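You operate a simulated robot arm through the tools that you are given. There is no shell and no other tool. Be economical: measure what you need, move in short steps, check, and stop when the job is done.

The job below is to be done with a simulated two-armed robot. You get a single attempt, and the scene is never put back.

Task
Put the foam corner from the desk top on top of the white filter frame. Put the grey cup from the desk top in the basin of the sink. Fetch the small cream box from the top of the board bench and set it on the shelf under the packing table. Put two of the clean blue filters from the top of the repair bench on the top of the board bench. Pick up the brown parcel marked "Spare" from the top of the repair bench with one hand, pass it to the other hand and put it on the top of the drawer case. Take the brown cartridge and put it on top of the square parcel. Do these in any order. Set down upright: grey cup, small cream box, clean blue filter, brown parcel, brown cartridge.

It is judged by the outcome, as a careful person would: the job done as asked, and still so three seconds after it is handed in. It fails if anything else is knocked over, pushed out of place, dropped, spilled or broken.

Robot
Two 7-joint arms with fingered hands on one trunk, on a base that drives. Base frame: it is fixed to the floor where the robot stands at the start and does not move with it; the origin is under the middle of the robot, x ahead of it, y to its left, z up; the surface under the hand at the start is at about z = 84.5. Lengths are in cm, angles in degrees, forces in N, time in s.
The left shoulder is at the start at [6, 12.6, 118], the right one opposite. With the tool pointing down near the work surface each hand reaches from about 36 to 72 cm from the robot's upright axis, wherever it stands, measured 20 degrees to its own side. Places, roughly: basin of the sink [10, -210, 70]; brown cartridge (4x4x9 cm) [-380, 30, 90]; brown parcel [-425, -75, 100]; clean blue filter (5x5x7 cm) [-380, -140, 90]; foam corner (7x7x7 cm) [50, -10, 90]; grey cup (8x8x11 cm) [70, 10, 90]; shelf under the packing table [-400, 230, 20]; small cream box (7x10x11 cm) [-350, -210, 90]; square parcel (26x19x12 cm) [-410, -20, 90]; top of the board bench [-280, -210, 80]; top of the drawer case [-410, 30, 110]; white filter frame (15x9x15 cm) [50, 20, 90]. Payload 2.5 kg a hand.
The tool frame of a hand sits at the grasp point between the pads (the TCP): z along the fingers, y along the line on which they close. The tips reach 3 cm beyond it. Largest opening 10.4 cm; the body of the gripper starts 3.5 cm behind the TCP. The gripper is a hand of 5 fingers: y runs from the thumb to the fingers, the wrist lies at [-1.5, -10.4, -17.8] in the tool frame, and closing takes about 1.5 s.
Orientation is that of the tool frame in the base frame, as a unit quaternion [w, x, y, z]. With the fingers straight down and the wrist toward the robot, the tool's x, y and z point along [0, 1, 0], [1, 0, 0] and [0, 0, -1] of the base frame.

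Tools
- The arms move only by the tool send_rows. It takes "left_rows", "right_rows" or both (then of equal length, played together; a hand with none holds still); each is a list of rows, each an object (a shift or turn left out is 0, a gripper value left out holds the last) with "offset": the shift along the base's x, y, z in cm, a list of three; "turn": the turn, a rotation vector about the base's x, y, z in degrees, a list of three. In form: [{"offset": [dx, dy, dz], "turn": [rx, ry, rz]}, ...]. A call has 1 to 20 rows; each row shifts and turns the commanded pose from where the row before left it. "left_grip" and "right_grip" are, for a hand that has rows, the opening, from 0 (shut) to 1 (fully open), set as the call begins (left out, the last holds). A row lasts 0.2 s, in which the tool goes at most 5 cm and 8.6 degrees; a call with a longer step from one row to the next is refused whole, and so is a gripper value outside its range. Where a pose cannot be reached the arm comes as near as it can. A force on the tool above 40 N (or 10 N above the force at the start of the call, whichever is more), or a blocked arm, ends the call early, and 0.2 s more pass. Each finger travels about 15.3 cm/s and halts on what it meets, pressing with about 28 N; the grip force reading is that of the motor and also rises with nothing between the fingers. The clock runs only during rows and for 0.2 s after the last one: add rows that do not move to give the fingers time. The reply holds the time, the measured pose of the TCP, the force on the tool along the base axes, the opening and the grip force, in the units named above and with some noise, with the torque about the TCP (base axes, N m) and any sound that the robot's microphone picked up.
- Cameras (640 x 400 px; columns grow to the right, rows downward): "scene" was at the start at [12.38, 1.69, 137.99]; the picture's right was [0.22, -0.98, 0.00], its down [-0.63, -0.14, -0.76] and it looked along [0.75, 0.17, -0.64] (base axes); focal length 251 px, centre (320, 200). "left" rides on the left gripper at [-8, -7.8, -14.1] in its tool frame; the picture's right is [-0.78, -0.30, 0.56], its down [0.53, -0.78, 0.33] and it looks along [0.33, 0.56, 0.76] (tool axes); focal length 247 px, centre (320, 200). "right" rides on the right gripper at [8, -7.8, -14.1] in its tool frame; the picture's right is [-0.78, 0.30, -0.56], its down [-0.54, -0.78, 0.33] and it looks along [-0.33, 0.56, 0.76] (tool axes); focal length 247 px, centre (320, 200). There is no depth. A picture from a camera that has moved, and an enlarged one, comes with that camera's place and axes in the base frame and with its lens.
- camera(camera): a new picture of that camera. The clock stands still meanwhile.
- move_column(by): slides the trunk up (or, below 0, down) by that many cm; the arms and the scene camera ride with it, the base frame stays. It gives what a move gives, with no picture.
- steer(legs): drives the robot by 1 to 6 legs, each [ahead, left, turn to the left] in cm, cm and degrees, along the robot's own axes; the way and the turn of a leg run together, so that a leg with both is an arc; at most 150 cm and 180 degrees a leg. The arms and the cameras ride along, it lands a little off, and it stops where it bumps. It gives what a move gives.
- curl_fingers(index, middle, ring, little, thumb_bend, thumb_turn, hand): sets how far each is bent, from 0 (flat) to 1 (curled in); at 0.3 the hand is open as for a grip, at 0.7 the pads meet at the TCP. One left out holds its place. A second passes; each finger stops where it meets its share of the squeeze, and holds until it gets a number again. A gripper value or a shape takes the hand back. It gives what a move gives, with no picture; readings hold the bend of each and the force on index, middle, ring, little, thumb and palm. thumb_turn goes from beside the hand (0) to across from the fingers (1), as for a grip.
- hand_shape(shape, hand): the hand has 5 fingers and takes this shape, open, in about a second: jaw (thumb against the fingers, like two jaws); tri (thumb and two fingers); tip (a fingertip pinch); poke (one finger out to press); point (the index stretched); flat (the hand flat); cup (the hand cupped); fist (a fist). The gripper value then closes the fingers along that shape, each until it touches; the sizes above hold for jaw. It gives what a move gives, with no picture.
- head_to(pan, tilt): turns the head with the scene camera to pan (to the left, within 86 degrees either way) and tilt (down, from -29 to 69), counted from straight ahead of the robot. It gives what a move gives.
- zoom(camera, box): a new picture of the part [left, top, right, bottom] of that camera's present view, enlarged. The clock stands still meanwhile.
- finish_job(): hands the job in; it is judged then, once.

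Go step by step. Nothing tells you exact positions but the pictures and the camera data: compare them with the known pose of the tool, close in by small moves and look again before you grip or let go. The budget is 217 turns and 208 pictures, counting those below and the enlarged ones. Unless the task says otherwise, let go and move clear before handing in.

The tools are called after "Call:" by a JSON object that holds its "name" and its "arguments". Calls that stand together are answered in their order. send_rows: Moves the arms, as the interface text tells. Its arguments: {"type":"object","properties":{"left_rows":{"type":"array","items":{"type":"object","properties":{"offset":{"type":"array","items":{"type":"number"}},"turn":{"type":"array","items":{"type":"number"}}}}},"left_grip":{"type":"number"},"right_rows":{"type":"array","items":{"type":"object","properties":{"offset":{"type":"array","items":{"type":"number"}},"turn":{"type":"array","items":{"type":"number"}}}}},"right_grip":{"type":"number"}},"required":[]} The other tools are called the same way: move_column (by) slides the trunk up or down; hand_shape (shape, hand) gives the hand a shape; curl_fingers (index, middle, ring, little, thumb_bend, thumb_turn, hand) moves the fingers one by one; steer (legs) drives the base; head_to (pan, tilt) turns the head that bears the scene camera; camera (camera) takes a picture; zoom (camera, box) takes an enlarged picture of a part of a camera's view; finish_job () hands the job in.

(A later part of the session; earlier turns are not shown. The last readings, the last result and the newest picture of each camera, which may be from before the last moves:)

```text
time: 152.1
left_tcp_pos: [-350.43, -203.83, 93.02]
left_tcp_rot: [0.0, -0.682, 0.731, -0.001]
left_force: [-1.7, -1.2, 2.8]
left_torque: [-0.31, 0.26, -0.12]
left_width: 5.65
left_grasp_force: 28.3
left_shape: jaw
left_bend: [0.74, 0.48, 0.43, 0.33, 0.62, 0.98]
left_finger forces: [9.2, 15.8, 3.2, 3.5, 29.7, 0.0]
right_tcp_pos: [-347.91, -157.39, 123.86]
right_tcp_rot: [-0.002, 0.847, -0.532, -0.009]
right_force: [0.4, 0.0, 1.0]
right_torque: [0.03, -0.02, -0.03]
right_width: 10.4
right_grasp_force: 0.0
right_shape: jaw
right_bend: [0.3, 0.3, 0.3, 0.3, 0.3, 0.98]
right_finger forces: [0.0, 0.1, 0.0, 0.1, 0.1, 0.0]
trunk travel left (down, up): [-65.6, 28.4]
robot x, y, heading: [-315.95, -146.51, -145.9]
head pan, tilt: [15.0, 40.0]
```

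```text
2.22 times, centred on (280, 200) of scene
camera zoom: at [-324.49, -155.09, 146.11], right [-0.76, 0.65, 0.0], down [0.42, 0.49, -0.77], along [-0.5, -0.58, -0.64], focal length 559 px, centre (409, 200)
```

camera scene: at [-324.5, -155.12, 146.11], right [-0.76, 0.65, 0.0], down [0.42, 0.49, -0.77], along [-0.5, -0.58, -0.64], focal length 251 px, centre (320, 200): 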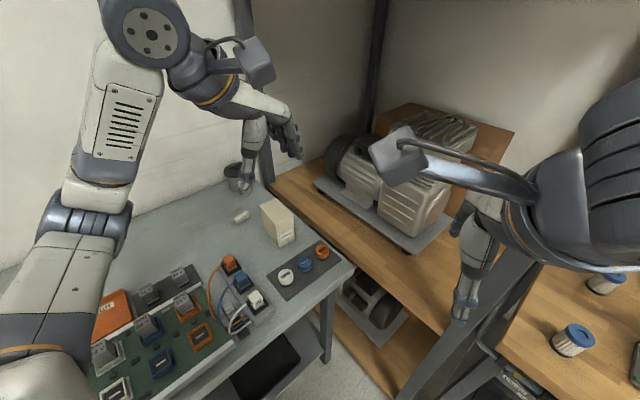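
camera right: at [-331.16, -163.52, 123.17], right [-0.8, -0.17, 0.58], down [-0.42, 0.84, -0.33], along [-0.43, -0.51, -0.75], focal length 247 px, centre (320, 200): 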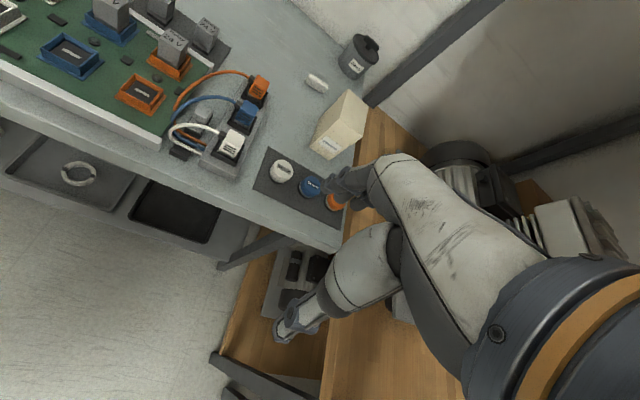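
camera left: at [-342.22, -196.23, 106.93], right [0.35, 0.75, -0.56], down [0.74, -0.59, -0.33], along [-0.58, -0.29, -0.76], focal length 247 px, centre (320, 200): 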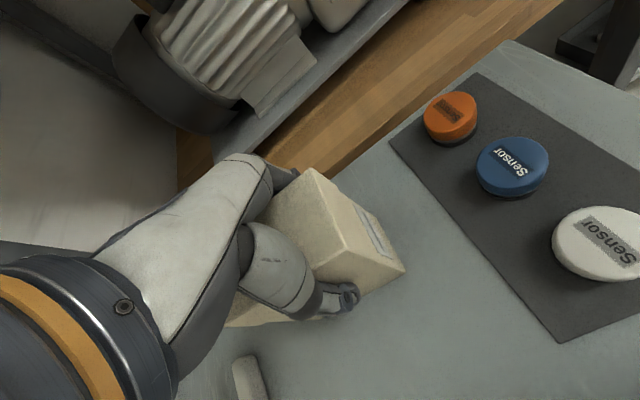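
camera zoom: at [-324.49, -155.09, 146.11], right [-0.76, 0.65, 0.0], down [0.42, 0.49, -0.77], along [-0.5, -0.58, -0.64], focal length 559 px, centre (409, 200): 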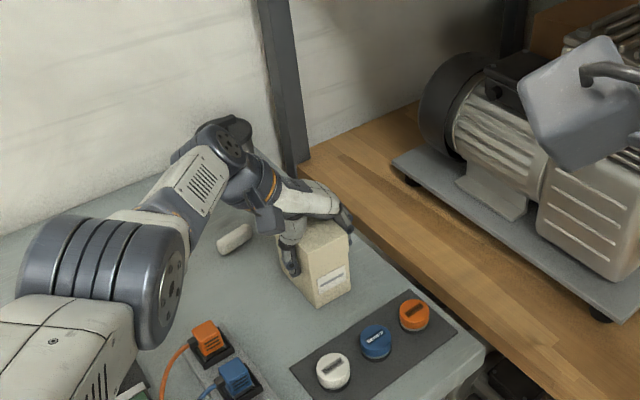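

The box is gripped. Lift with the trunk and check.

Call:
{"name": "move_column", "arguments": {"by": 14}}

Call:
{"name": "camera", "arguments": {"camera": "scene"}}

```text
time: 153.7
left_tcp_pos: [-350.56, -203.75, 106.89]
left_tcp_rot: [0.002, -0.682, 0.731, -0.001]
left_force: [-0.3, 0.2, -1.4]
left_torque: [-0.01, 0.04, 0.01]
left_width: 5.56
left_grasp_force: 28.2
left_shape: jaw
left_bend: [0.74, 0.49, 0.44, 0.45, 0.63, 0.97]
left_finger forces: [10.0, 14.6, 3.2, 1.7, 30.0, 0.0]
right_tcp_pos: [-347.97, -157.49, 137.66]
right_tcp_rot: [-0.002, 0.847, -0.532, -0.009]
right_force: [-0.9, 0.4, -0.6]
right_torque: [-0.02, 0.03, -0.01]
right_width: 10.42
right_grasp_force: 0.0
right_shape: jaw
right_bend: [0.3, 0.3, 0.3, 0.3, 0.3, 0.98]
right_finger forces: [0.0, 0.0, 0.1, 0.0, 0.0, 0.1]
trunk travel left (down, up): [-79.6, 14.4]
robot x, y, heading: [-315.85, -146.6, -145.7]
head pan, tilt: [15.0, 40.0]
```

```text
113 pictures are left
camera scene: at [-324.51, -155.15, 160.1], right [-0.76, 0.65, 0.0], down [0.42, 0.49, -0.77], along [-0.5, -0.58, -0.64], focal length 251 px, centre (320, 200)
```

scene: 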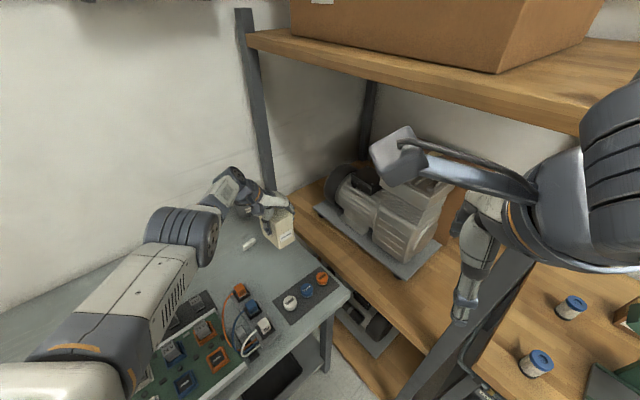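

Box secured upright. I retract it toward me and back out the way I came.

Call:
{"name": "send_rows", "arguments": {"left_rows": [{"offset": [3, 3.5, 1]}, {"offset": [3, 3.5, 1]}, {"offset": [3, 3.5, 1]}, {"offset": [3, 3.5, 1]}, {"offset": [2.5, 3.5, 1]}, {"offset": [2, 3.5, 1]}, {}]}}

Call:
{"name": "steer", "arguments": {"legs": [[-16, -27, 0]]}}

Call:
{"name": "head_to", "arguments": {"pan": -60, "tilt": 25}}

Call:
{"name": "camera", "arguments": {"camera": "scene"}}

```text
time: 155.3
left_tcp_pos: [-349.34, -203.92, 105.29]
left_tcp_rot: [0.002, -0.682, 0.732, 0.0]
left_force: [0.4, -0.3, -1.0]
left_torque: [0.02, 0.02, 0.01]
left_width: 5.52
left_grasp_force: 27.8
left_shape: jaw
left_bend: [0.74, 0.49, 0.44, 0.45, 0.63, 0.97]
left_finger forces: [10.0, 14.6, 3.2, 1.6, 30.0, 0.0]
left hand out of reach, approached as far as the arm can: row 1, 2, 3, 4, 5, 6
right_tcp_pos: [-347.76, -157.41, 137.9]
right_tcp_rot: [-0.003, 0.847, -0.532, -0.009]
right_force: [0.1, 0.3, -0.5]
right_torque: [-0.03, 0.0, -0.01]
right_width: 10.39
right_grasp_force: 0.1
right_shape: jaw
right_bend: [0.3, 0.3, 0.3, 0.3, 0.3, 0.98]
right_finger forces: [0.1, 0.0, 0.0, 0.0, 0.1, 0.0]
trunk travel left (down, up): [-79.6, 14.4]
robot x, y, heading: [-315.84, -146.46, -146.0]
head pan, tilt: [15.0, 40.0]
```

```text
time: 157.5
left_tcp_pos: [-351.37, -172.44, 105.35]
left_tcp_rot: [0.002, -0.681, 0.732, -0.001]
left_force: [0.5, 0.8, -0.7]
left_torque: [0.0, 0.04, 0.04]
left_width: 5.54
left_grasp_force: 28.2
left_shape: jaw
left_bend: [0.74, 0.49, 0.44, 0.45, 0.63, 0.97]
left_finger forces: [10.1, 14.6, 3.1, 1.6, 29.9, 0.0]
right_tcp_pos: [-349.88, -125.73, 137.77]
right_tcp_rot: [-0.003, 0.847, -0.531, -0.008]
right_force: [-0.6, 0.5, 0.6]
right_torque: [0.01, -0.01, -0.02]
right_width: 10.41
right_grasp_force: 0.1
right_shape: jaw
right_bend: [0.3, 0.3, 0.3, 0.3, 0.3, 0.98]
right_finger forces: [0.1, 0.0, 0.1, 0.0, 0.0, 0.0]
trunk travel left (down, up): [-79.6, 14.4]
robot x, y, heading: [-318.01, -114.76, -146.0]
head pan, tilt: [15.0, 40.0]
```

```text
time: 158.9
left_tcp_pos: [-351.31, -172.39, 105.28]
left_tcp_rot: [0.002, -0.682, 0.731, -0.001]
left_force: [0.1, -0.5, -1.1]
left_torque: [0.04, 0.01, -0.02]
left_width: 5.52
left_grasp_force: 28.2
left_shape: jaw
left_bend: [0.74, 0.49, 0.44, 0.45, 0.63, 0.97]
left_finger forces: [10.1, 14.6, 3.1, 1.7, 29.9, 0.0]
right_tcp_pos: [-349.9, -126.03, 137.86]
right_tcp_rot: [-0.002, 0.847, -0.532, -0.008]
right_force: [0.5, -0.2, 0.0]
right_torque: [-0.02, -0.03, 0.04]
right_width: 10.38
right_grasp_force: 0.1
right_shape: jaw
right_bend: [0.3, 0.3, 0.3, 0.3, 0.3, 0.98]
right_finger forces: [0.0, 0.0, 0.1, 0.1, 0.0, 0.0]
trunk travel left (down, up): [-79.6, 14.4]
robot x, y, heading: [-317.72, -114.58, -145.8]
head pan, tilt: [-60.0, 25.0]
```

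```text
112 pictures are left
camera scene: at [-329.3, -113.13, 162.44], right [0.43, 0.9, 0.0], down [0.38, -0.18, -0.91], along [-0.82, 0.39, -0.42], focal length 251 px, centre (320, 200)
```

scene: 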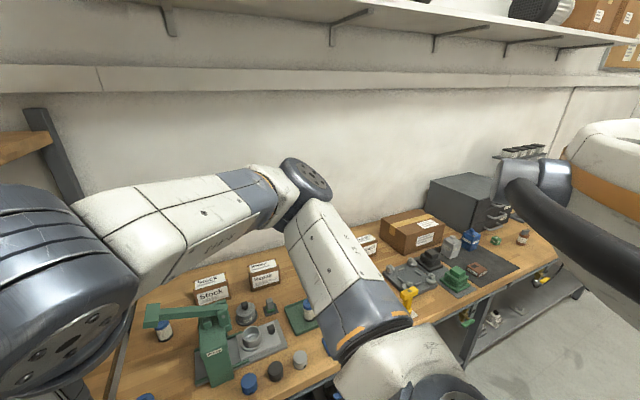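

The hand barely retracted. I'll try again, pulling it toward the robot without raising, and turning it a bit back to a natural yaw.

Call:
{"name": "send_rows", "arguments": {"left_rows": [{"offset": [2, 3, 0], "turn": [0, 0, 5]}, {"offset": [2, 3, 0], "turn": [0, 0, 5]}, {"offset": [2, 3, 0], "turn": [0, 0, 5]}, {"offset": [2, 3, 0], "turn": [0, 0, 5]}, {"offset": [2, 3, 0]}, {"offset": [2, 2, 0]}, {}]}}

Call:
{"name": "zoom", "arguments": {"camera": "scene", "box": [300, 190, 620, 390]}}

```text
time: 160.5
left_tcp_pos: [-351.07, -171.55, 96.51]
left_tcp_rot: [-0.002, 0.799, -0.602, 0.0]
left_force: [-0.1, -0.1, -0.8]
left_torque: [0.0, 0.03, 0.04]
left_width: 5.54
left_grasp_force: 28.2
left_shape: jaw
left_bend: [0.74, 0.49, 0.45, 0.45, 0.63, 0.97]
left_finger forces: [10.0, 14.7, 3.2, 1.6, 29.9, 0.0]
left hand out of reach, approached as far as the arm can: row 1, 2, 3, 4, 5, 6
right_tcp_pos: [-349.94, -125.9, 137.71]
right_tcp_rot: [-0.002, 0.847, -0.532, -0.01]
right_force: [0.5, -0.9, 0.9]
right_torque: [0.0, 0.01, 0.02]
right_width: 10.41
right_grasp_force: 0.0
right_shape: jaw
right_bend: [0.3, 0.3, 0.3, 0.3, 0.3, 0.98]
right_finger forces: [0.0, 0.0, 0.0, 0.0, 0.0, 0.0]
trunk travel left (down, up): [-79.6, 14.4]
robot x, y, heading: [-317.66, -114.92, -145.6]
head pan, tilt: [-60.0, 25.0]
```

```text
2.00 times, centred on (460, 290) of scene
camera zoom: at [-329.3, -113.12, 162.44], right [0.43, 0.9, 0.0], down [0.38, -0.18, -0.91], along [-0.82, 0.39, -0.42], focal length 503 px, centre (40, 20)
```

zoom: 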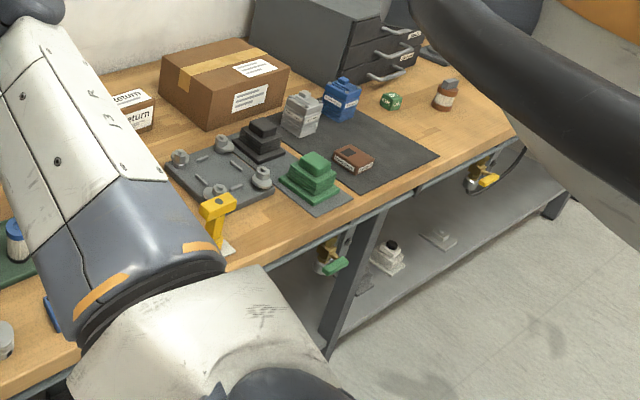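

The arm seems caught at a joint limit. I'll drive back from the bench a little, lower the trunk and retry.

Call:
{"name": "steer", "arguments": {"legs": [[-30, 0, 0]]}}

Call:
{"name": "move_column", "arguments": {"by": -14}}

Call:
{"name": "send_rows", "arguments": {"left_rows": [{"offset": [1.5, 1.5, 2]}, {"offset": [1.5, 1.5, 2]}, {"offset": [1.5, 1.5, 2]}, {"offset": [1.5, 1.5, 2]}, {}]}}

```text
time: 162.6
left_tcp_pos: [-326.4, -154.97, 96.6]
left_tcp_rot: [-0.002, 0.8, -0.6, -0.001]
left_force: [0.5, 0.4, -1.1]
left_torque: [0.02, 0.01, 0.02]
left_width: 5.48
left_grasp_force: 28.5
left_shape: jaw
left_bend: [0.74, 0.49, 0.45, 0.45, 0.63, 0.97]
left_finger forces: [10.2, 14.4, 3.1, 1.5, 29.8, 0.0]
right_tcp_pos: [-325.33, -109.31, 137.69]
right_tcp_rot: [-0.002, 0.848, -0.53, -0.01]
right_force: [1.1, 1.0, 0.3]
right_torque: [0.0, -0.01, 0.0]
right_width: 10.4
right_grasp_force: 0.0
right_shape: jaw
right_bend: [0.3, 0.3, 0.3, 0.3, 0.3, 0.98]
right_finger forces: [0.0, 0.0, 0.0, 0.1, 0.0, 0.0]
trunk travel left (down, up): [-79.6, 14.4]
robot x, y, heading: [-293.19, -97.8, -145.3]
head pan, tilt: [-60.0, 25.0]
```

```text
time: 164.2
left_tcp_pos: [-326.56, -154.86, 82.71]
left_tcp_rot: [-0.003, 0.8, -0.6, -0.001]
left_force: [-0.1, 0.1, -1.8]
left_torque: [0.04, 0.02, -0.01]
left_width: 5.52
left_grasp_force: 27.9
left_shape: jaw
left_bend: [0.74, 0.49, 0.45, 0.45, 0.63, 0.97]
left_finger forces: [10.2, 14.5, 3.2, 1.5, 29.9, 0.0]
right_tcp_pos: [-325.28, -109.38, 123.81]
right_tcp_rot: [-0.003, 0.848, -0.53, -0.009]
right_force: [0.8, 0.1, -0.1]
right_torque: [0.0, 0.03, -0.03]
right_width: 10.42
right_grasp_force: 0.1
right_shape: jaw
right_bend: [0.3, 0.3, 0.3, 0.3, 0.3, 0.98]
right_finger forces: [0.0, 0.0, 0.1, 0.0, 0.0, 0.1]
trunk travel left (down, up): [-65.6, 28.4]
robot x, y, heading: [-293.28, -97.91, -145.5]
head pan, tilt: [-60.0, 25.0]
```

```text
time: 165.4
left_tcp_pos: [-326.28, -156.46, 84.88]
left_tcp_rot: [-0.003, 0.8, -0.6, 0.001]
left_force: [-0.9, -0.2, -0.8]
left_torque: [0.05, 0.04, 0.01]
left_width: 5.53
left_grasp_force: 27.9
left_shape: jaw
left_bend: [0.74, 0.49, 0.45, 0.45, 0.63, 0.97]
left_finger forces: [10.1, 14.5, 3.2, 1.6, 29.9, 0.0]
left hand out of reach, approached as far as the arm can: row 1, 2, 3, 4
right_tcp_pos: [-325.4, -109.28, 123.84]
right_tcp_rot: [-0.002, 0.847, -0.531, -0.009]
right_force: [0.0, -1.1, 0.5]
right_torque: [0.03, 0.01, -0.01]
right_width: 10.39
right_grasp_force: 0.0
right_shape: jaw
right_bend: [0.3, 0.3, 0.3, 0.3, 0.3, 0.98]
right_finger forces: [0.0, 0.0, 0.1, 0.0, 0.0, 0.0]
trunk travel left (down, up): [-65.6, 28.4]
robot x, y, heading: [-293.47, -98.19, -145.3]
head pan, tilt: [-60.0, 25.0]
```

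Still limited; I'll first rotate the hand to point straight ahead of the robot, then pull back.

Call:
{"name": "send_rows", "arguments": {"left_rows": [{"turn": [0, 0, 6]}, {"turn": [0, 0, 6]}, {"turn": [0, 0, 6]}, {"offset": [1.5, 1, 0]}, {"offset": [1.5, 1, 0]}, {"offset": [1.5, 1, 0]}, {}]}}

Call:
{"name": "head_to", "arguments": {"pan": 25, "tilt": 40}}

Call:
{"name": "camera", "arguments": {"camera": "scene"}}

```text
time: 167.0
left_tcp_pos: [-325.18, -157.79, 82.0]
left_tcp_rot: [-0.003, 0.884, -0.467, -0.001]
left_force: [0.3, -0.4, -0.7]
left_torque: [0.01, 0.04, 0.02]
left_width: 5.52
left_grasp_force: 27.8
left_shape: jaw
left_bend: [0.74, 0.49, 0.45, 0.45, 0.63, 0.97]
left_finger forces: [10.2, 14.5, 3.2, 1.6, 29.9, 0.0]
left hand out of reach, approached as far as the arm can: row 1, 2, 3, 4, 5, 6
right_tcp_pos: [-325.42, -109.39, 123.84]
right_tcp_rot: [-0.002, 0.848, -0.531, -0.009]
right_force: [0.3, 0.5, -0.7]
right_torque: [-0.01, 0.01, -0.03]
right_width: 10.42
right_grasp_force: 0.1
right_shape: jaw
right_bend: [0.3, 0.3, 0.3, 0.3, 0.3, 0.98]
right_finger forces: [0.0, 0.0, 0.1, 0.0, 0.1, 0.1]
trunk travel left (down, up): [-65.6, 28.4]
robot x, y, heading: [-293.55, -97.92, -145.5]
head pan, tilt: [-60.0, 25.0]
```

```text
time: 168.6
left_tcp_pos: [-325.25, -157.81, 81.94]
left_tcp_rot: [-0.003, 0.884, -0.468, -0.001]
left_force: [0.0, 0.4, -1.5]
left_torque: [0.01, -0.01, 0.0]
left_width: 5.5
left_grasp_force: 28.1
left_shape: jaw
left_bend: [0.74, 0.49, 0.45, 0.45, 0.63, 0.97]
left_finger forces: [10.2, 14.4, 3.3, 1.7, 29.8, 0.0]
right_tcp_pos: [-325.3, -109.22, 123.83]
right_tcp_rot: [-0.003, 0.848, -0.53, -0.008]
right_force: [0.2, -0.2, -0.4]
right_torque: [0.03, -0.03, 0.0]
right_width: 10.39
right_grasp_force: 0.1
right_shape: jaw
right_bend: [0.3, 0.3, 0.3, 0.3, 0.3, 0.98]
right_finger forces: [0.0, 0.0, 0.0, 0.1, 0.0, 0.1]
trunk travel left (down, up): [-65.6, 28.4]
robot x, y, heading: [-292.99, -97.84, -145.7]
head pan, tilt: [25.0, 40.0]
```

```text
110 pictures are left
camera scene: at [-300.83, -107.73, 146.11], right [-0.86, 0.51, 0.0], down [0.33, 0.55, -0.77], along [-0.39, -0.66, -0.64], focal length 251 px, centre (320, 200)
```

scene: 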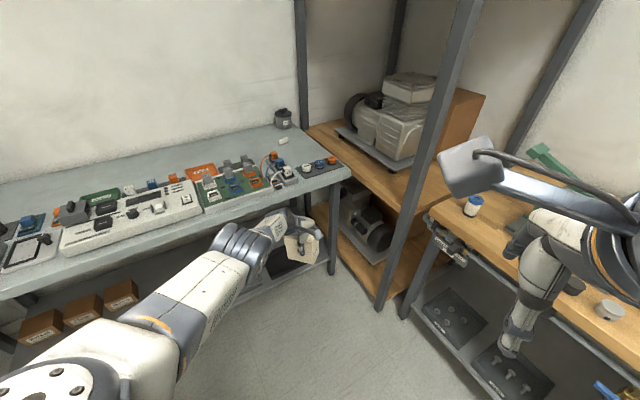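

The left arm is extended with its elbow low. I'll test other directions: toward the robot's centre line and up.

Call:
{"name": "send_rows", "arguments": {"left_rows": [{"offset": [-1.7, 2.5, 0]}, {"offset": [-1.7, 2.5, 0]}, {"offset": [-1.7, 2.5, 0]}, {}]}}

Call:
{"name": "send_rows", "arguments": {"left_rows": [{"offset": [0, 0, 4]}, {"offset": [0, 0, 4]}, {"offset": [0, 0, 4]}, {}]}}

```text
time: 169.6
left_tcp_pos: [-331.43, -151.5, 81.19]
left_tcp_rot: [-0.003, 0.884, -0.468, 0.0]
left_force: [-0.1, 0.4, -2.0]
left_torque: [0.0, 0.02, -0.01]
left_width: 5.52
left_grasp_force: 27.5
left_shape: jaw
left_bend: [0.74, 0.49, 0.45, 0.45, 0.63, 0.97]
left_finger forces: [10.2, 14.5, 3.2, 1.6, 29.8, 0.0]
left hand out of reach, approached as far as the arm can: row 1, 2, 3
right_tcp_pos: [-325.37, -109.3, 123.76]
right_tcp_rot: [-0.003, 0.848, -0.53, -0.01]
right_force: [0.2, 0.9, -1.1]
right_torque: [-0.01, 0.01, 0.02]
right_width: 10.41
right_grasp_force: 0.0
right_shape: jaw
right_bend: [0.3, 0.3, 0.3, 0.3, 0.3, 0.98]
right_finger forces: [0.0, 0.0, 0.1, 0.0, 0.0, 0.0]
trunk travel left (down, up): [-65.6, 28.4]
robot x, y, heading: [-293.62, -97.7, -145.5]
head pan, tilt: [25.0, 40.0]
```

```text
time: 170.6
left_tcp_pos: [-334.81, -154.44, 91.04]
left_tcp_rot: [-0.003, 0.884, -0.467, 0.001]
left_force: [0.3, 0.2, -1.4]
left_torque: [0.0, 0.01, 0.01]
left_width: 5.5
left_grasp_force: 28.1
left_shape: jaw
left_bend: [0.74, 0.49, 0.45, 0.45, 0.63, 0.97]
left_finger forces: [10.2, 14.4, 3.3, 1.5, 29.8, 0.1]
left hand out of reach, approached as far as the arm can: row 1, 2, 3
right_tcp_pos: [-325.38, -109.29, 123.64]
right_tcp_rot: [-0.002, 0.848, -0.53, -0.009]
right_force: [-0.3, 0.2, 0.1]
right_torque: [0.01, -0.01, -0.03]
right_width: 10.39
right_grasp_force: 0.1
right_shape: jaw
right_bend: [0.3, 0.3, 0.3, 0.3, 0.3, 0.98]
right_finger forces: [0.0, 0.0, 0.0, 0.0, 0.0, 0.1]
trunk travel left (down, up): [-65.6, 28.4]
robot x, y, heading: [-293.31, -98.06, -145.5]
head pan, tilt: [25.0, 40.0]
```

The wrist is moving on a sphere of ~53 cm, so the arm is stuck fully straight. I'll try to break the elbow free by tilting the hand briefly while pulling in.

Call:
{"name": "send_rows", "arguments": {"left_rows": [{"offset": [1, 0.7, 0], "turn": [4.5, -6.6, 0]}, {"offset": [1.5, 1.1, 0], "turn": [4.5, -6.6, 0]}, {"offset": [1.5, 1.1, 0]}, {"offset": [1.5, 1.1, 0]}, {}]}}

```text
time: 171.8
left_tcp_pos: [-327.95, -149.1, 91.44]
left_tcp_rot: [-0.126, 0.876, -0.462, 0.064]
left_force: [-0.2, -0.4, -2.2]
left_torque: [-0.02, 0.04, 0.0]
left_width: 5.48
left_grasp_force: 27.3
left_shape: jaw
left_bend: [0.74, 0.49, 0.45, 0.45, 0.63, 0.97]
left_finger forces: [10.2, 14.4, 3.3, 1.5, 29.2, 0.0]
left hand out of reach, approached as far as the arm can: row 1, 2
right_tcp_pos: [-325.29, -109.28, 123.78]
right_tcp_rot: [-0.002, 0.848, -0.53, -0.008]
right_force: [0.0, 0.7, 0.4]
right_torque: [0.05, -0.03, 0.0]
right_width: 10.39
right_grasp_force: 0.1
right_shape: jaw
right_bend: [0.3, 0.3, 0.3, 0.3, 0.3, 0.98]
right_finger forces: [0.0, 0.1, 0.0, 0.1, 0.0, 0.1]
trunk travel left (down, up): [-65.6, 28.4]
robot x, y, heading: [-293.14, -97.99, -145.6]
head pan, tilt: [25.0, 40.0]
```

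It's free. Pull in further, un-tilt, and raise the box.

Call:
{"name": "send_rows", "arguments": {"left_rows": [{"offset": [2.4, 1.7, 0]}, {"offset": [2.4, 1.7, 1]}, {"offset": [2.4, 1.7, 2]}, {"offset": [0, 0, 3], "turn": [-4.5, 6.6, 0]}, {"offset": [0, 0, 3], "turn": [-4.5, 6.6, 0]}, {"offset": [1, 0.7, 4]}, {"offset": [1, 0.7, 4]}, {}]}}

Call:
{"name": "camera", "arguments": {"camera": "scene"}}

```text
time: 173.6
left_tcp_pos: [-318.56, -142.47, 108.63]
left_tcp_rot: [-0.003, 0.885, -0.466, 0.0]
left_force: [-0.2, 0.6, -1.4]
left_torque: [0.01, 0.03, -0.03]
left_width: 5.48
left_grasp_force: 27.9
left_shape: jaw
left_bend: [0.74, 0.49, 0.45, 0.46, 0.63, 0.97]
left_finger forces: [9.9, 14.2, 3.4, 1.5, 29.2, 0.0]
right_tcp_pos: [-325.36, -109.38, 123.92]
right_tcp_rot: [-0.003, 0.848, -0.53, -0.01]
right_force: [-0.2, -0.2, -0.8]
right_torque: [-0.02, 0.01, 0.0]
right_width: 10.4
right_grasp_force: 0.1
right_shape: jaw
right_bend: [0.3, 0.3, 0.3, 0.3, 0.3, 0.98]
right_finger forces: [0.0, 0.1, 0.0, 0.0, 0.0, 0.1]
trunk travel left (down, up): [-65.6, 28.4]
robot x, y, heading: [-293.15, -98.09, -145.4]
head pan, tilt: [25.0, 40.0]
```

```text
109 pictures are left
camera scene: at [-300.83, -107.73, 146.11], right [-0.86, 0.51, 0.0], down [0.33, 0.55, -0.77], along [-0.39, -0.66, -0.64], focal length 251 px, centre (320, 200)
```

scene: 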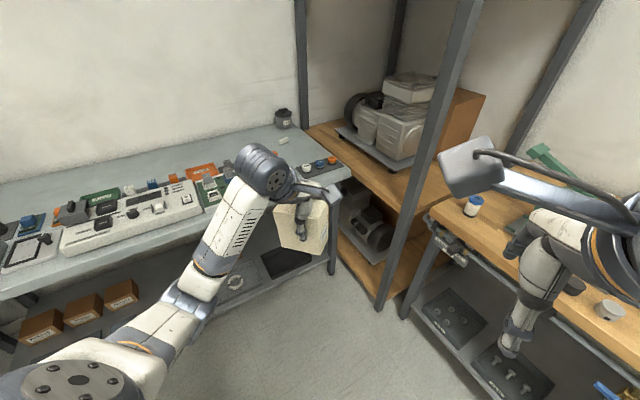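

Box is secure. Now I turn right to face north for the trip to the packing table, then look ahead.

Call:
{"name": "steer", "arguments": {"legs": [[0, 0, -124]]}}

Call:
{"name": "head_to", "arguments": {"pan": 20, "tilt": 25}}

Call:
{"name": "camera", "arguments": {"camera": "scene"}}

```text
time: 179.0
left_tcp_pos: [-318.74, -53.51, 108.46]
left_tcp_rot: [0.002, -0.032, 0.999, -0.003]
left_force: [-0.2, -0.5, -2.1]
left_torque: [0.03, -0.03, 0.0]
left_width: 5.42
left_grasp_force: 27.9
left_shape: jaw
left_bend: [0.74, 0.5, 0.46, 0.46, 0.63, 0.97]
left_finger forces: [9.5, 13.8, 3.4, 1.5, 28.1, 0.0]
right_tcp_pos: [-286.64, -64.61, 123.83]
right_tcp_rot: [0.009, 0.04, 0.999, 0.002]
right_force: [-0.7, 0.1, -1.1]
right_torque: [-0.05, -0.02, 0.03]
right_width: 10.39
right_grasp_force: 0.1
right_shape: jaw
right_bend: [0.3, 0.3, 0.3, 0.3, 0.3, 0.98]
right_finger forces: [0.0, 0.0, 0.0, 0.1, 0.0, 0.0]
trunk travel left (down, up): [-65.6, 28.4]
robot x, y, heading: [-293.38, -97.66, 93.9]
head pan, tilt: [25.0, 40.0]
```

```text
time: 179.8
left_tcp_pos: [-318.64, -53.52, 108.57]
left_tcp_rot: [0.002, -0.033, 0.999, -0.003]
left_force: [-0.3, -0.5, -1.3]
left_torque: [0.0, -0.03, 0.0]
left_width: 5.44
left_grasp_force: 28.0
left_shape: jaw
left_bend: [0.74, 0.5, 0.46, 0.46, 0.63, 0.97]
left_finger forces: [9.4, 13.9, 3.3, 1.7, 28.2, 0.0]
right_tcp_pos: [-286.95, -64.52, 123.72]
right_tcp_rot: [0.009, 0.04, 0.999, 0.002]
right_force: [0.3, -0.8, -0.7]
right_torque: [0.01, 0.0, -0.01]
right_width: 10.4
right_grasp_force: 0.0
right_shape: jaw
right_bend: [0.3, 0.3, 0.3, 0.3, 0.3, 0.98]
right_finger forces: [0.0, 0.1, 0.0, 0.0, 0.1, 0.1]
trunk travel left (down, up): [-65.6, 28.4]
robot x, y, heading: [-293.0, -98.24, 93.8]
head pan, tilt: [20.0, 25.0]
```

```text
108 pictures are left
camera scene: at [-297.22, -85.7, 148.43], right [0.91, 0.41, 0.0], down [0.17, -0.39, -0.91], along [-0.37, 0.83, -0.42], focal length 251 px, centre (320, 200)
```

scene: 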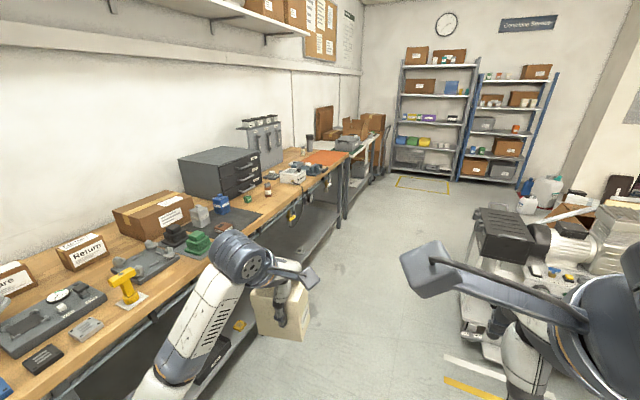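

The aisle north is clear. I'll drive toward the packing table at the far end of the west wall and face it.

Call:
{"name": "steer", "arguments": {"legs": [[150, 0, -3], [135, 0, 0], [0, 0, 90]]}}

Call:
{"name": "head_to", "arguments": {"pan": 0, "tilt": 40}}

Call:
{"name": "camera", "arguments": {"camera": "scene"}}

```text
time: 197.5
left_tcp_pos: [-347.56, 165.68, 108.59]
left_tcp_rot: [-0.003, 0.712, -0.702, 0.001]
left_force: [-0.2, 0.8, -1.8]
left_torque: [0.0, 0.01, -0.01]
left_width: 5.4
left_grasp_force: 27.8
left_shape: jaw
left_bend: [0.74, 0.5, 0.46, 0.47, 0.63, 0.96]
left_finger forces: [9.3, 13.6, 3.2, 1.6, 27.8, 0.1]
right_tcp_pos: [-334.87, 197.02, 123.83]
right_tcp_rot: [0.005, -0.66, 0.751, 0.008]
right_force: [0.0, -0.1, -0.6]
right_torque: [-0.01, 0.02, 0.02]
right_width: 10.4
right_grasp_force: 0.1
right_shape: jaw
right_bend: [0.3, 0.3, 0.3, 0.3, 0.3, 0.98]
right_finger forces: [0.0, 0.0, 0.1, 0.0, 0.0, 0.0]
trunk travel left (down, up): [-65.6, 28.4]
robot x, y, heading: [-301.6, 188.91, -178.9]
head pan, tilt: [20.0, 25.0]
```

```text
time: 198.3
left_tcp_pos: [-347.57, 165.56, 108.51]
left_tcp_rot: [-0.003, 0.712, -0.703, 0.0]
left_force: [-0.2, -0.4, -2.3]
left_torque: [-0.02, -0.01, -0.07]
left_width: 5.4
left_grasp_force: 27.7
left_shape: jaw
left_bend: [0.74, 0.5, 0.46, 0.47, 0.63, 0.96]
left_finger forces: [9.3, 13.5, 3.3, 1.6, 27.8, 0.0]
right_tcp_pos: [-334.87, 197.0, 123.81]
right_tcp_rot: [0.005, -0.66, 0.751, 0.008]
right_force: [0.3, 0.7, -0.3]
right_torque: [0.01, 0.01, -0.04]
right_width: 10.41
right_grasp_force: 0.0
right_shape: jaw
right_bend: [0.3, 0.3, 0.3, 0.3, 0.3, 0.98]
right_finger forces: [0.1, 0.0, 0.0, 0.1, 0.0, 0.0]
trunk travel left (down, up): [-65.6, 28.4]
robot x, y, heading: [-301.44, 189.03, -179.0]
head pan, tilt: [0.0, 40.0]
```

```text
107 pictures are left
camera scene: at [-314.3, 188.32, 146.11], right [-0.02, 1.0, 0.0], down [0.64, 0.01, -0.77], along [-0.77, -0.01, -0.64], focal length 251 px, centre (320, 200)
```

scene: 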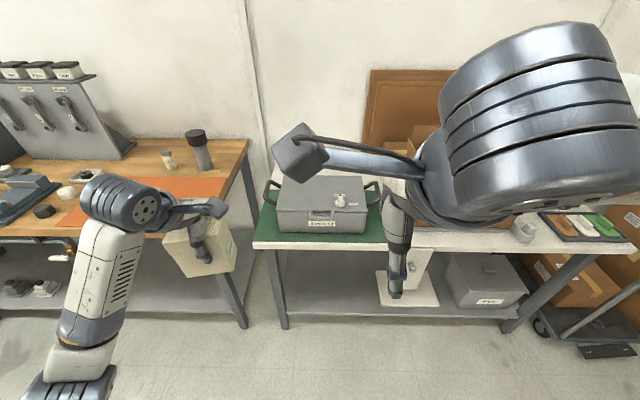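

Packing table front is at x≈-367 and its lower shelf is free around y 175–215. I'll strafe right 28 and lower the trunk to bring the hands to shelf height.

Call:
{"name": "steer", "arguments": {"legs": [[0, -28, -1]]}}

Call:
{"name": "move_column", "arguments": {"by": -60}}

Call:
{"name": "head_to", "arguments": {"pan": 10, "tilt": 30}}

Call:
{"name": "camera", "arguments": {"camera": "scene"}}

Call:
{"name": "camera", "arguments": {"camera": "left"}}

```text
time: 200.3
left_tcp_pos: [-348.15, 194.26, 108.62]
left_tcp_rot: [0.002, -0.705, 0.709, -0.001]
left_force: [0.0, -0.4, -2.0]
left_torque: [0.05, 0.0, 0.01]
left_width: 5.38
left_grasp_force: 27.6
left_shape: jaw
left_bend: [0.74, 0.5, 0.46, 0.47, 0.63, 0.96]
left_finger forces: [9.3, 13.4, 3.2, 1.6, 27.6, 0.1]
right_tcp_pos: [-334.94, 225.3, 123.71]
right_tcp_rot: [0.005, -0.652, 0.758, 0.008]
right_force: [0.6, 0.3, 0.7]
right_torque: [-0.03, 0.0, -0.02]
right_width: 10.37
right_grasp_force: 0.0
right_shape: jaw
right_bend: [0.3, 0.3, 0.3, 0.3, 0.3, 0.98]
right_finger forces: [0.1, 0.0, 0.1, 0.0, 0.1, 0.0]
trunk travel left (down, up): [-65.6, 28.4]
robot x, y, heading: [-302.09, 216.06, 179.8]
head pan, tilt: [0.0, 40.0]
```

```text
refused: -60 is not a number from -40 to 40
```

```text
time: 201.0
left_tcp_pos: [-348.23, 194.2, 108.61]
left_tcp_rot: [0.004, -0.704, 0.71, -0.001]
left_force: [-0.6, 0.7, -1.5]
left_torque: [0.04, 0.02, -0.01]
left_width: 5.4
left_grasp_force: 28.6
left_shape: jaw
left_bend: [0.74, 0.5, 0.46, 0.47, 0.63, 0.96]
left_finger forces: [9.3, 13.5, 3.4, 1.6, 27.7, 0.0]
right_tcp_pos: [-334.89, 225.29, 123.76]
right_tcp_rot: [0.005, -0.652, 0.758, 0.007]
right_force: [1.1, 0.6, 0.3]
right_torque: [0.0, 0.02, -0.02]
right_width: 10.37
right_grasp_force: 0.2
right_shape: jaw
right_bend: [0.3, 0.3, 0.3, 0.3, 0.3, 0.98]
right_finger forces: [0.0, 0.0, 0.1, 0.0, 0.0, 0.0]
trunk travel left (down, up): [-65.6, 28.4]
robot x, y, heading: [-301.96, 216.09, 179.9]
head pan, tilt: [10.0, 30.0]
```

```text
106 pictures are left
camera scene: at [-314.92, 214.67, 147.64], right [-0.17, 0.99, 0.0], down [0.49, 0.09, -0.87], along [-0.85, -0.15, -0.5], focal length 251 px, centre (320, 200)
```

scene: 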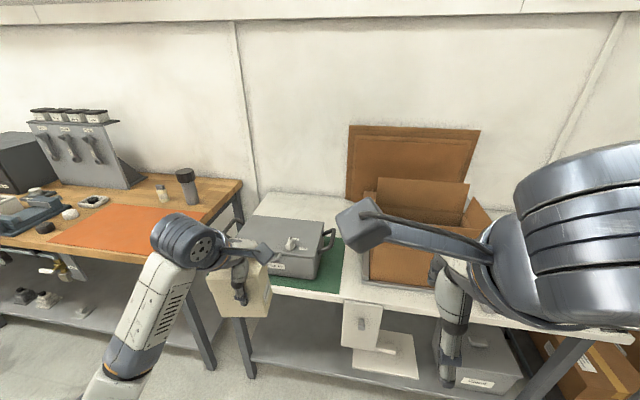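

```text
105 pictures are left
camera left: at [-340.46, 202.25, 122.56], right [0.3, 0.78, -0.55], down [0.78, -0.54, -0.33], along [-0.55, -0.33, -0.77], focal length 247 px, centre (320, 200)
```

left: 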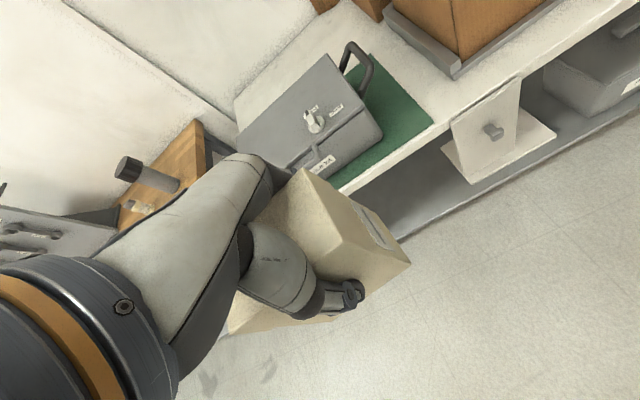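

The free shelf space spans y≈167–212, and the box is at y≈193. Lower the trunk in two steps.

Call:
{"name": "move_column", "arguments": {"by": -40}}

Call:
{"name": "move_column", "arguments": {"by": -22}}

Call:
{"name": "camera", "arguments": {"camera": "left"}}

Call:
{"name": "camera", "arguments": {"camera": "scene"}}

```text
time: 204.8
left_tcp_pos: [-348.3, 194.03, 68.45]
left_tcp_rot: [0.004, -0.705, 0.709, 0.0]
left_force: [-0.1, -0.1, -1.9]
left_torque: [0.02, 0.03, 0.02]
left_width: 5.38
left_grasp_force: 28.4
left_shape: jaw
left_bend: [0.74, 0.5, 0.46, 0.47, 0.63, 0.96]
left_finger forces: [9.4, 13.5, 3.3, 1.6, 27.7, 0.1]
right_tcp_pos: [-334.92, 225.26, 83.85]
right_tcp_rot: [0.005, -0.652, 0.758, 0.007]
right_force: [0.5, 0.3, -0.5]
right_torque: [0.02, 0.0, 0.0]
right_width: 10.41
right_grasp_force: 0.0
right_shape: jaw
right_bend: [0.3, 0.3, 0.3, 0.3, 0.3, 0.98]
right_finger forces: [0.0, 0.0, 0.0, 0.0, 0.1, 0.0]
trunk travel left (down, up): [-25.6, 68.4]
robot x, y, heading: [-302.09, 216.39, 179.9]
head pan, tilt: [10.0, 30.0]
```

```text
time: 207.2
left_tcp_pos: [-348.13, 194.13, 46.48]
left_tcp_rot: [0.003, -0.705, 0.71, 0.0]
left_force: [-0.3, 0.8, -1.1]
left_torque: [0.01, 0.01, 0.01]
left_width: 5.4
left_grasp_force: 27.9
left_shape: jaw
left_bend: [0.74, 0.5, 0.46, 0.47, 0.63, 0.96]
left_finger forces: [9.4, 13.6, 3.3, 1.6, 27.7, 0.0]
right_tcp_pos: [-334.97, 225.3, 61.92]
right_tcp_rot: [0.005, -0.652, 0.759, 0.008]
right_force: [0.0, -0.1, 0.3]
right_torque: [-0.03, -0.03, 0.03]
right_width: 10.41
right_grasp_force: 0.0
right_shape: jaw
right_bend: [0.3, 0.3, 0.3, 0.3, 0.3, 0.98]
right_finger forces: [0.1, 0.0, 0.0, 0.0, 0.0, 0.0]
trunk travel left (down, up): [-3.6, 90.4]
robot x, y, heading: [-302.0, 216.31, 179.9]
head pan, tilt: [10.0, 30.0]
```

```text
104 pictures are left
camera left: at [-340.45, 202.26, 60.57], right [0.3, 0.78, -0.55], down [0.78, -0.54, -0.33], along [-0.55, -0.33, -0.77], focal length 247 px, centre (320, 200)
```

left: 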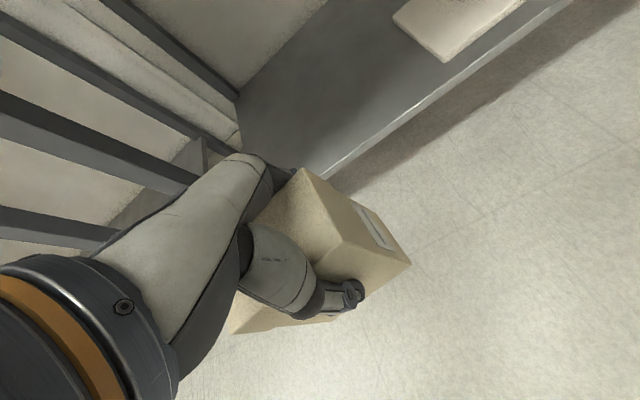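

```text
103 pictures are left
camera scene: at [-314.91, 214.68, 85.65], right [-0.17, 0.99, 0.0], down [0.49, 0.09, -0.87], along [-0.85, -0.15, -0.5], focal length 251 px, centre (320, 200)
```

scene: 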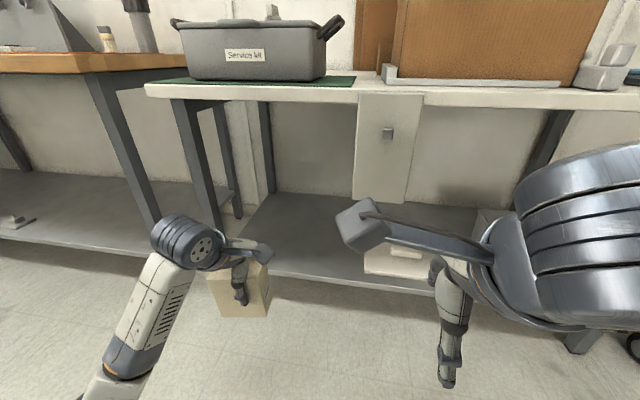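

The shelf is at z≈23.7 with its front edge at x≈-370; a hanging panel is at y≈214+. I'll lower the hand a bit, shift 4 cm right, and drive in 22 cm.

Call:
{"name": "send_rows", "arguments": {"left_rows": [{"offset": [0, 2, -3.5]}, {"offset": [0, 2, -3.5]}, {}]}}

Call:
{"name": "steer", "arguments": {"legs": [[21, 0, 0]]}}

Call:
{"name": "camera", "arguments": {"camera": "scene"}}

Call:
{"name": "camera", "arguments": {"camera": "left"}}

```text
time: 207.9
left_tcp_pos: [-348.29, 198.04, 39.2]
left_tcp_rot: [0.002, -0.705, 0.71, -0.001]
left_force: [0.6, -0.2, -0.2]
left_torque: [0.0, 0.03, 0.01]
left_width: 5.38
left_grasp_force: 27.8
left_shape: jaw
left_bend: [0.74, 0.5, 0.46, 0.47, 0.63, 0.96]
left_finger forces: [9.4, 13.4, 3.3, 1.6, 27.7, 0.0]
right_tcp_pos: [-334.91, 225.35, 61.84]
right_tcp_rot: [0.005, -0.652, 0.758, 0.008]
right_force: [0.3, 0.3, -0.5]
right_torque: [-0.01, 0.04, 0.0]
right_width: 10.4
right_grasp_force: 0.0
right_shape: jaw
right_bend: [0.3, 0.3, 0.3, 0.3, 0.3, 0.98]
right_finger forces: [0.0, 0.0, 0.1, 0.0, 0.0, 0.0]
trunk travel left (down, up): [-3.6, 90.4]
robot x, y, heading: [-301.95, 216.29, 180.0]
head pan, tilt: [10.0, 30.0]
```

```text
time: 209.6
left_tcp_pos: [-369.04, 198.19, 39.38]
left_tcp_rot: [0.003, -0.705, 0.709, 0.0]
left_force: [0.8, -0.1, -1.2]
left_torque: [0.02, -0.02, 0.03]
left_width: 5.36
left_grasp_force: 28.1
left_shape: jaw
left_bend: [0.74, 0.5, 0.46, 0.47, 0.63, 0.96]
left_finger forces: [9.4, 13.5, 3.2, 1.5, 27.5, 0.0]
right_tcp_pos: [-355.86, 225.33, 61.68]
right_tcp_rot: [0.005, -0.652, 0.758, 0.008]
right_force: [0.4, 0.1, 0.3]
right_torque: [0.0, 0.02, 0.0]
right_width: 10.4
right_grasp_force: 0.0
right_shape: jaw
right_bend: [0.3, 0.3, 0.3, 0.3, 0.3, 0.98]
right_finger forces: [0.0, 0.0, 0.0, 0.0, 0.1, 0.1]
trunk travel left (down, up): [-3.6, 90.4]
robot x, y, heading: [-322.97, 216.63, 179.8]
head pan, tilt: [10.0, 30.0]
```

```text
102 pictures are left
camera scene: at [-335.87, 214.72, 85.64], right [-0.17, 0.99, 0.0], down [0.49, 0.09, -0.87], along [-0.85, -0.15, -0.5], focal length 251 px, centre (320, 200)
```

scene: 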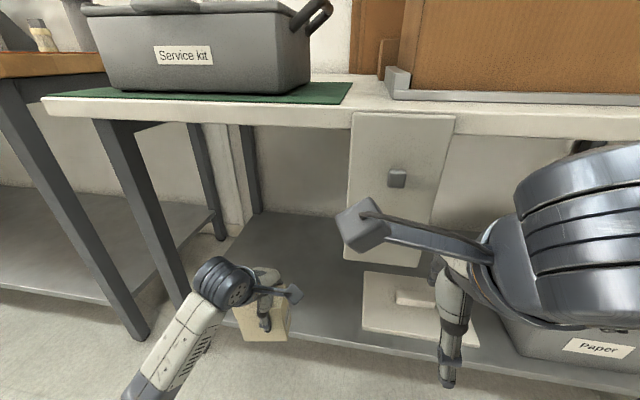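

```text
101 pictures are left
camera left: at [-361.36, 206.2, 53.29], right [0.3, 0.78, -0.55], down [0.77, -0.54, -0.33], along [-0.55, -0.33, -0.76], focal length 247 px, centre (320, 200)
```

left: 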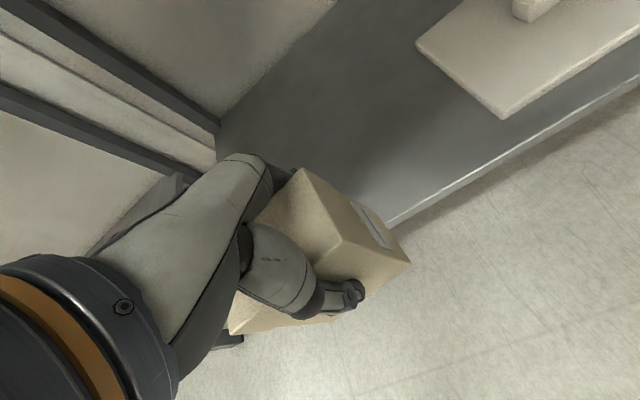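

Clear. Move the left hand 12 cm into the shelf and start lowering.

Call:
{"name": "send_rows", "arguments": {"left_rows": [{"offset": [-4, 0, 0]}, {"offset": [-4, 0, 0]}, {"offset": [-4, 0, -0.5]}, {"offset": [0, 0, -3]}, {"offset": [0, 0, -2]}, {}]}}

Call:
{"name": "camera", "arguments": {"camera": "left"}}

Call:
{"name": "zoom", "arguments": {"camera": "scene", "box": [140, 190, 380, 380]}}

```text
time: 211.0
left_tcp_pos: [-381.14, 198.03, 33.75]
left_tcp_rot: [0.002, -0.705, 0.71, -0.001]
left_force: [0.1, -0.1, -1.8]
left_torque: [0.02, 0.02, -0.01]
left_width: 5.34
left_grasp_force: 28.1
left_shape: jaw
left_bend: [0.74, 0.5, 0.46, 0.47, 0.63, 0.96]
left_finger forces: [9.5, 13.4, 3.3, 1.4, 27.5, 0.0]
right_tcp_pos: [-355.87, 225.25, 61.84]
right_tcp_rot: [0.005, -0.652, 0.758, 0.007]
right_force: [-0.2, -0.5, -0.4]
right_torque: [0.02, -0.01, 0.0]
right_width: 10.4
right_grasp_force: 0.2
right_shape: jaw
right_bend: [0.3, 0.3, 0.3, 0.3, 0.3, 0.98]
right_finger forces: [0.1, 0.0, 0.1, 0.0, 0.0, 0.0]
trunk travel left (down, up): [-3.6, 90.4]
robot x, y, heading: [-322.8, 216.68, 179.9]
head pan, tilt: [10.0, 30.0]
```

```text
100 pictures are left
camera left: at [-373.4, 206.1, 47.69], right [0.3, 0.78, -0.55], down [0.78, -0.54, -0.33], along [-0.55, -0.33, -0.76], focal length 247 px, centre (320, 200)
```

left: 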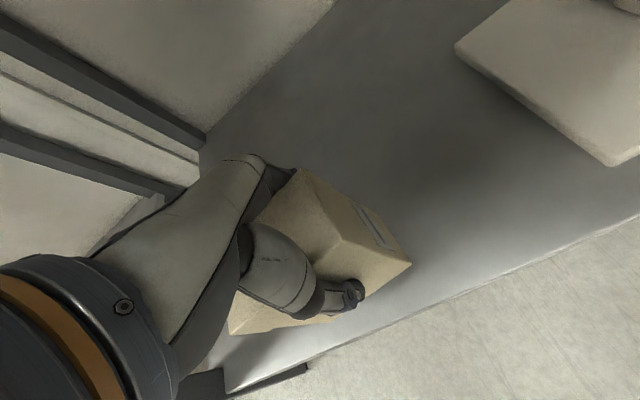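

```text
2.11 times, centred on (260, 285) of scene
camera zoom: at [-335.87, 214.72, 85.64], right [-0.17, 0.99, 0.0], down [0.49, 0.09, -0.87], along [-0.85, -0.15, -0.5], focal length 529 px, centre (446, 21)
```

zoom: 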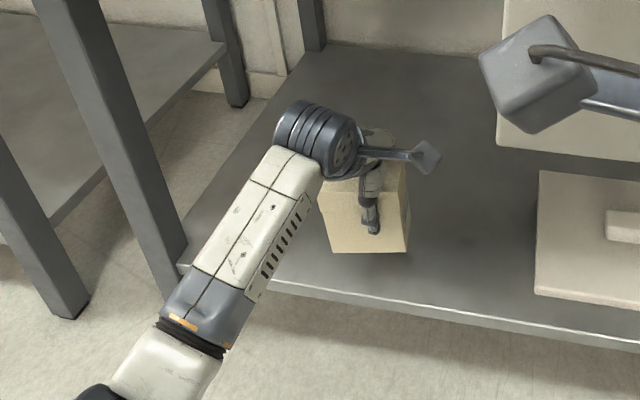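

The box is over the shelf. Lower slowly to contact.

Call:
{"name": "send_rows", "arguments": {"left_rows": [{"offset": [0, 0, -0.8]}, {"offset": [0, 0, -0.6]}, {"offset": [0, 0, -0.5]}, {"offset": [0, 0, -0.4]}, {}]}}

Call:
{"name": "zoom", "arguments": {"camera": "scene", "box": [200, 240, 380, 360]}}

```text
time: 212.2
left_tcp_pos: [-381.21, 198.13, 31.58]
left_tcp_rot: [0.003, -0.705, 0.709, 0.0]
left_force: [-0.7, 0.3, -0.7]
left_torque: [0.05, 0.02, 0.0]
left_width: 5.34
left_grasp_force: 27.6
left_shape: jaw
left_bend: [0.74, 0.5, 0.46, 0.47, 0.63, 0.96]
left_finger forces: [9.4, 13.5, 3.3, 1.3, 27.5, 0.0]
right_tcp_pos: [-355.83, 225.32, 61.83]
right_tcp_rot: [0.005, -0.652, 0.758, 0.008]
right_force: [-0.1, -0.4, 0.1]
right_torque: [-0.01, 0.0, 0.0]
right_width: 10.39
right_grasp_force: 0.0
right_shape: jaw
right_bend: [0.3, 0.3, 0.3, 0.3, 0.3, 0.98]
right_finger forces: [0.0, 0.1, 0.0, 0.1, 0.1, 0.1]
trunk travel left (down, up): [-3.6, 90.4]
robot x, y, heading: [-323.11, 216.24, 179.9]
head pan, tilt: [10.0, 30.0]
```

```text
3.33 times, centred on (290, 300) of scene
camera zoom: at [-335.87, 214.72, 85.64], right [-0.17, 0.99, 0.0], down [0.49, 0.09, -0.87], along [-0.85, -0.15, -0.5], focal length 838 px, centre (420, -133)
```

zoom: 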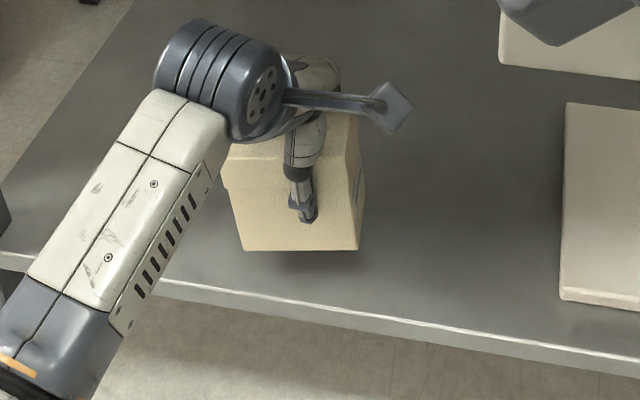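

Still a small gap. Continue lowering.

Call:
{"name": "send_rows", "arguments": {"left_rows": [{"offset": [0, 0, -0.5]}, {"offset": [0, 0, -0.5]}, {"offset": [0, 0, -0.5]}, {"offset": [0, 0, -0.5]}, {}]}}

Call:
{"name": "zoom", "arguments": {"camera": "scene", "box": [200, 240, 380, 360]}}

```text
time: 213.4
left_tcp_pos: [-381.02, 198.16, 29.36]
left_tcp_rot: [0.003, -0.705, 0.709, 0.0]
left_force: [0.6, -0.8, -1.9]
left_torque: [0.04, 0.01, 0.0]
left_width: 5.34
left_grasp_force: 28.5
left_shape: jaw
left_bend: [0.74, 0.5, 0.46, 0.47, 0.63, 0.96]
left_finger forces: [9.4, 13.3, 3.3, 1.3, 27.6, 0.0]
right_tcp_pos: [-355.87, 225.3, 61.75]
right_tcp_rot: [0.006, -0.652, 0.758, 0.008]
right_force: [1.0, 0.2, -1.3]
right_torque: [-0.03, -0.05, -0.05]
right_width: 10.41
right_grasp_force: 0.2
right_shape: jaw
right_bend: [0.3, 0.3, 0.3, 0.3, 0.3, 0.98]
right_finger forces: [0.1, 0.0, 0.1, 0.1, 0.0, 0.1]
trunk travel left (down, up): [-3.6, 90.4]
robot x, y, heading: [-323.15, 216.34, 179.5]
head pan, tilt: [10.0, 30.0]
```

```text
3.33 times, centred on (290, 300) of scene
camera zoom: at [-335.87, 214.72, 85.64], right [-0.17, 0.99, 0.0], down [0.49, 0.09, -0.87], along [-0.85, -0.15, -0.5], focal length 838 px, centre (420, -133)
```

zoom: 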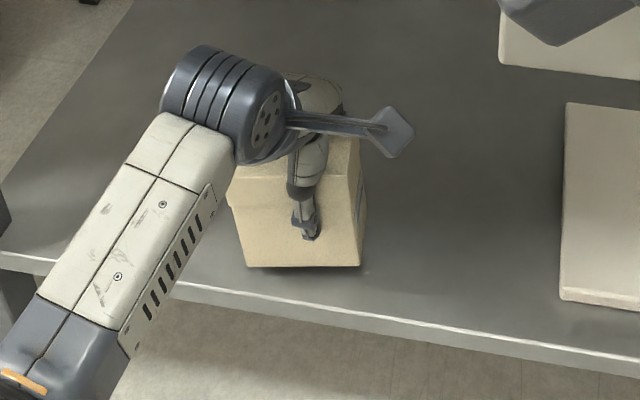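

Very close now. A few more small steps until contact.

Call:
{"name": "send_rows", "arguments": {"left_rows": [{"offset": [0, 0, -0.4]}, {"offset": [0, 0, -0.4]}, {"offset": [0, 0, -0.4]}, {}]}}

```text
time: 214.4
left_tcp_pos: [-381.16, 198.22, 28.35]
left_tcp_rot: [0.002, -0.705, 0.709, 0.001]
left_force: [0.0, 1.6, 3.0]
left_torque: [-0.12, 0.04, 0.0]
left_width: 5.35
left_grasp_force: 27.9
left_shape: jaw
left_bend: [0.74, 0.5, 0.46, 0.47, 0.63, 0.96]
left_finger forces: [9.1, 13.6, 3.5, 1.4, 28.2, 0.0]
right_tcp_pos: [-355.82, 225.46, 61.78]
right_tcp_rot: [0.004, -0.652, 0.758, 0.009]
right_force: [-0.2, 0.2, 0.0]
right_torque: [-0.01, -0.01, -0.02]
right_width: 10.41
right_grasp_force: 0.1
right_shape: jaw
right_bend: [0.3, 0.3, 0.3, 0.3, 0.3, 0.98]
right_finger forces: [0.1, 0.0, 0.0, 0.1, 0.0, 0.1]
trunk travel left (down, up): [-3.6, 90.4]
robot x, y, heading: [-323.51, 216.02, 179.8]
head pan, tilt: [10.0, 30.0]
```

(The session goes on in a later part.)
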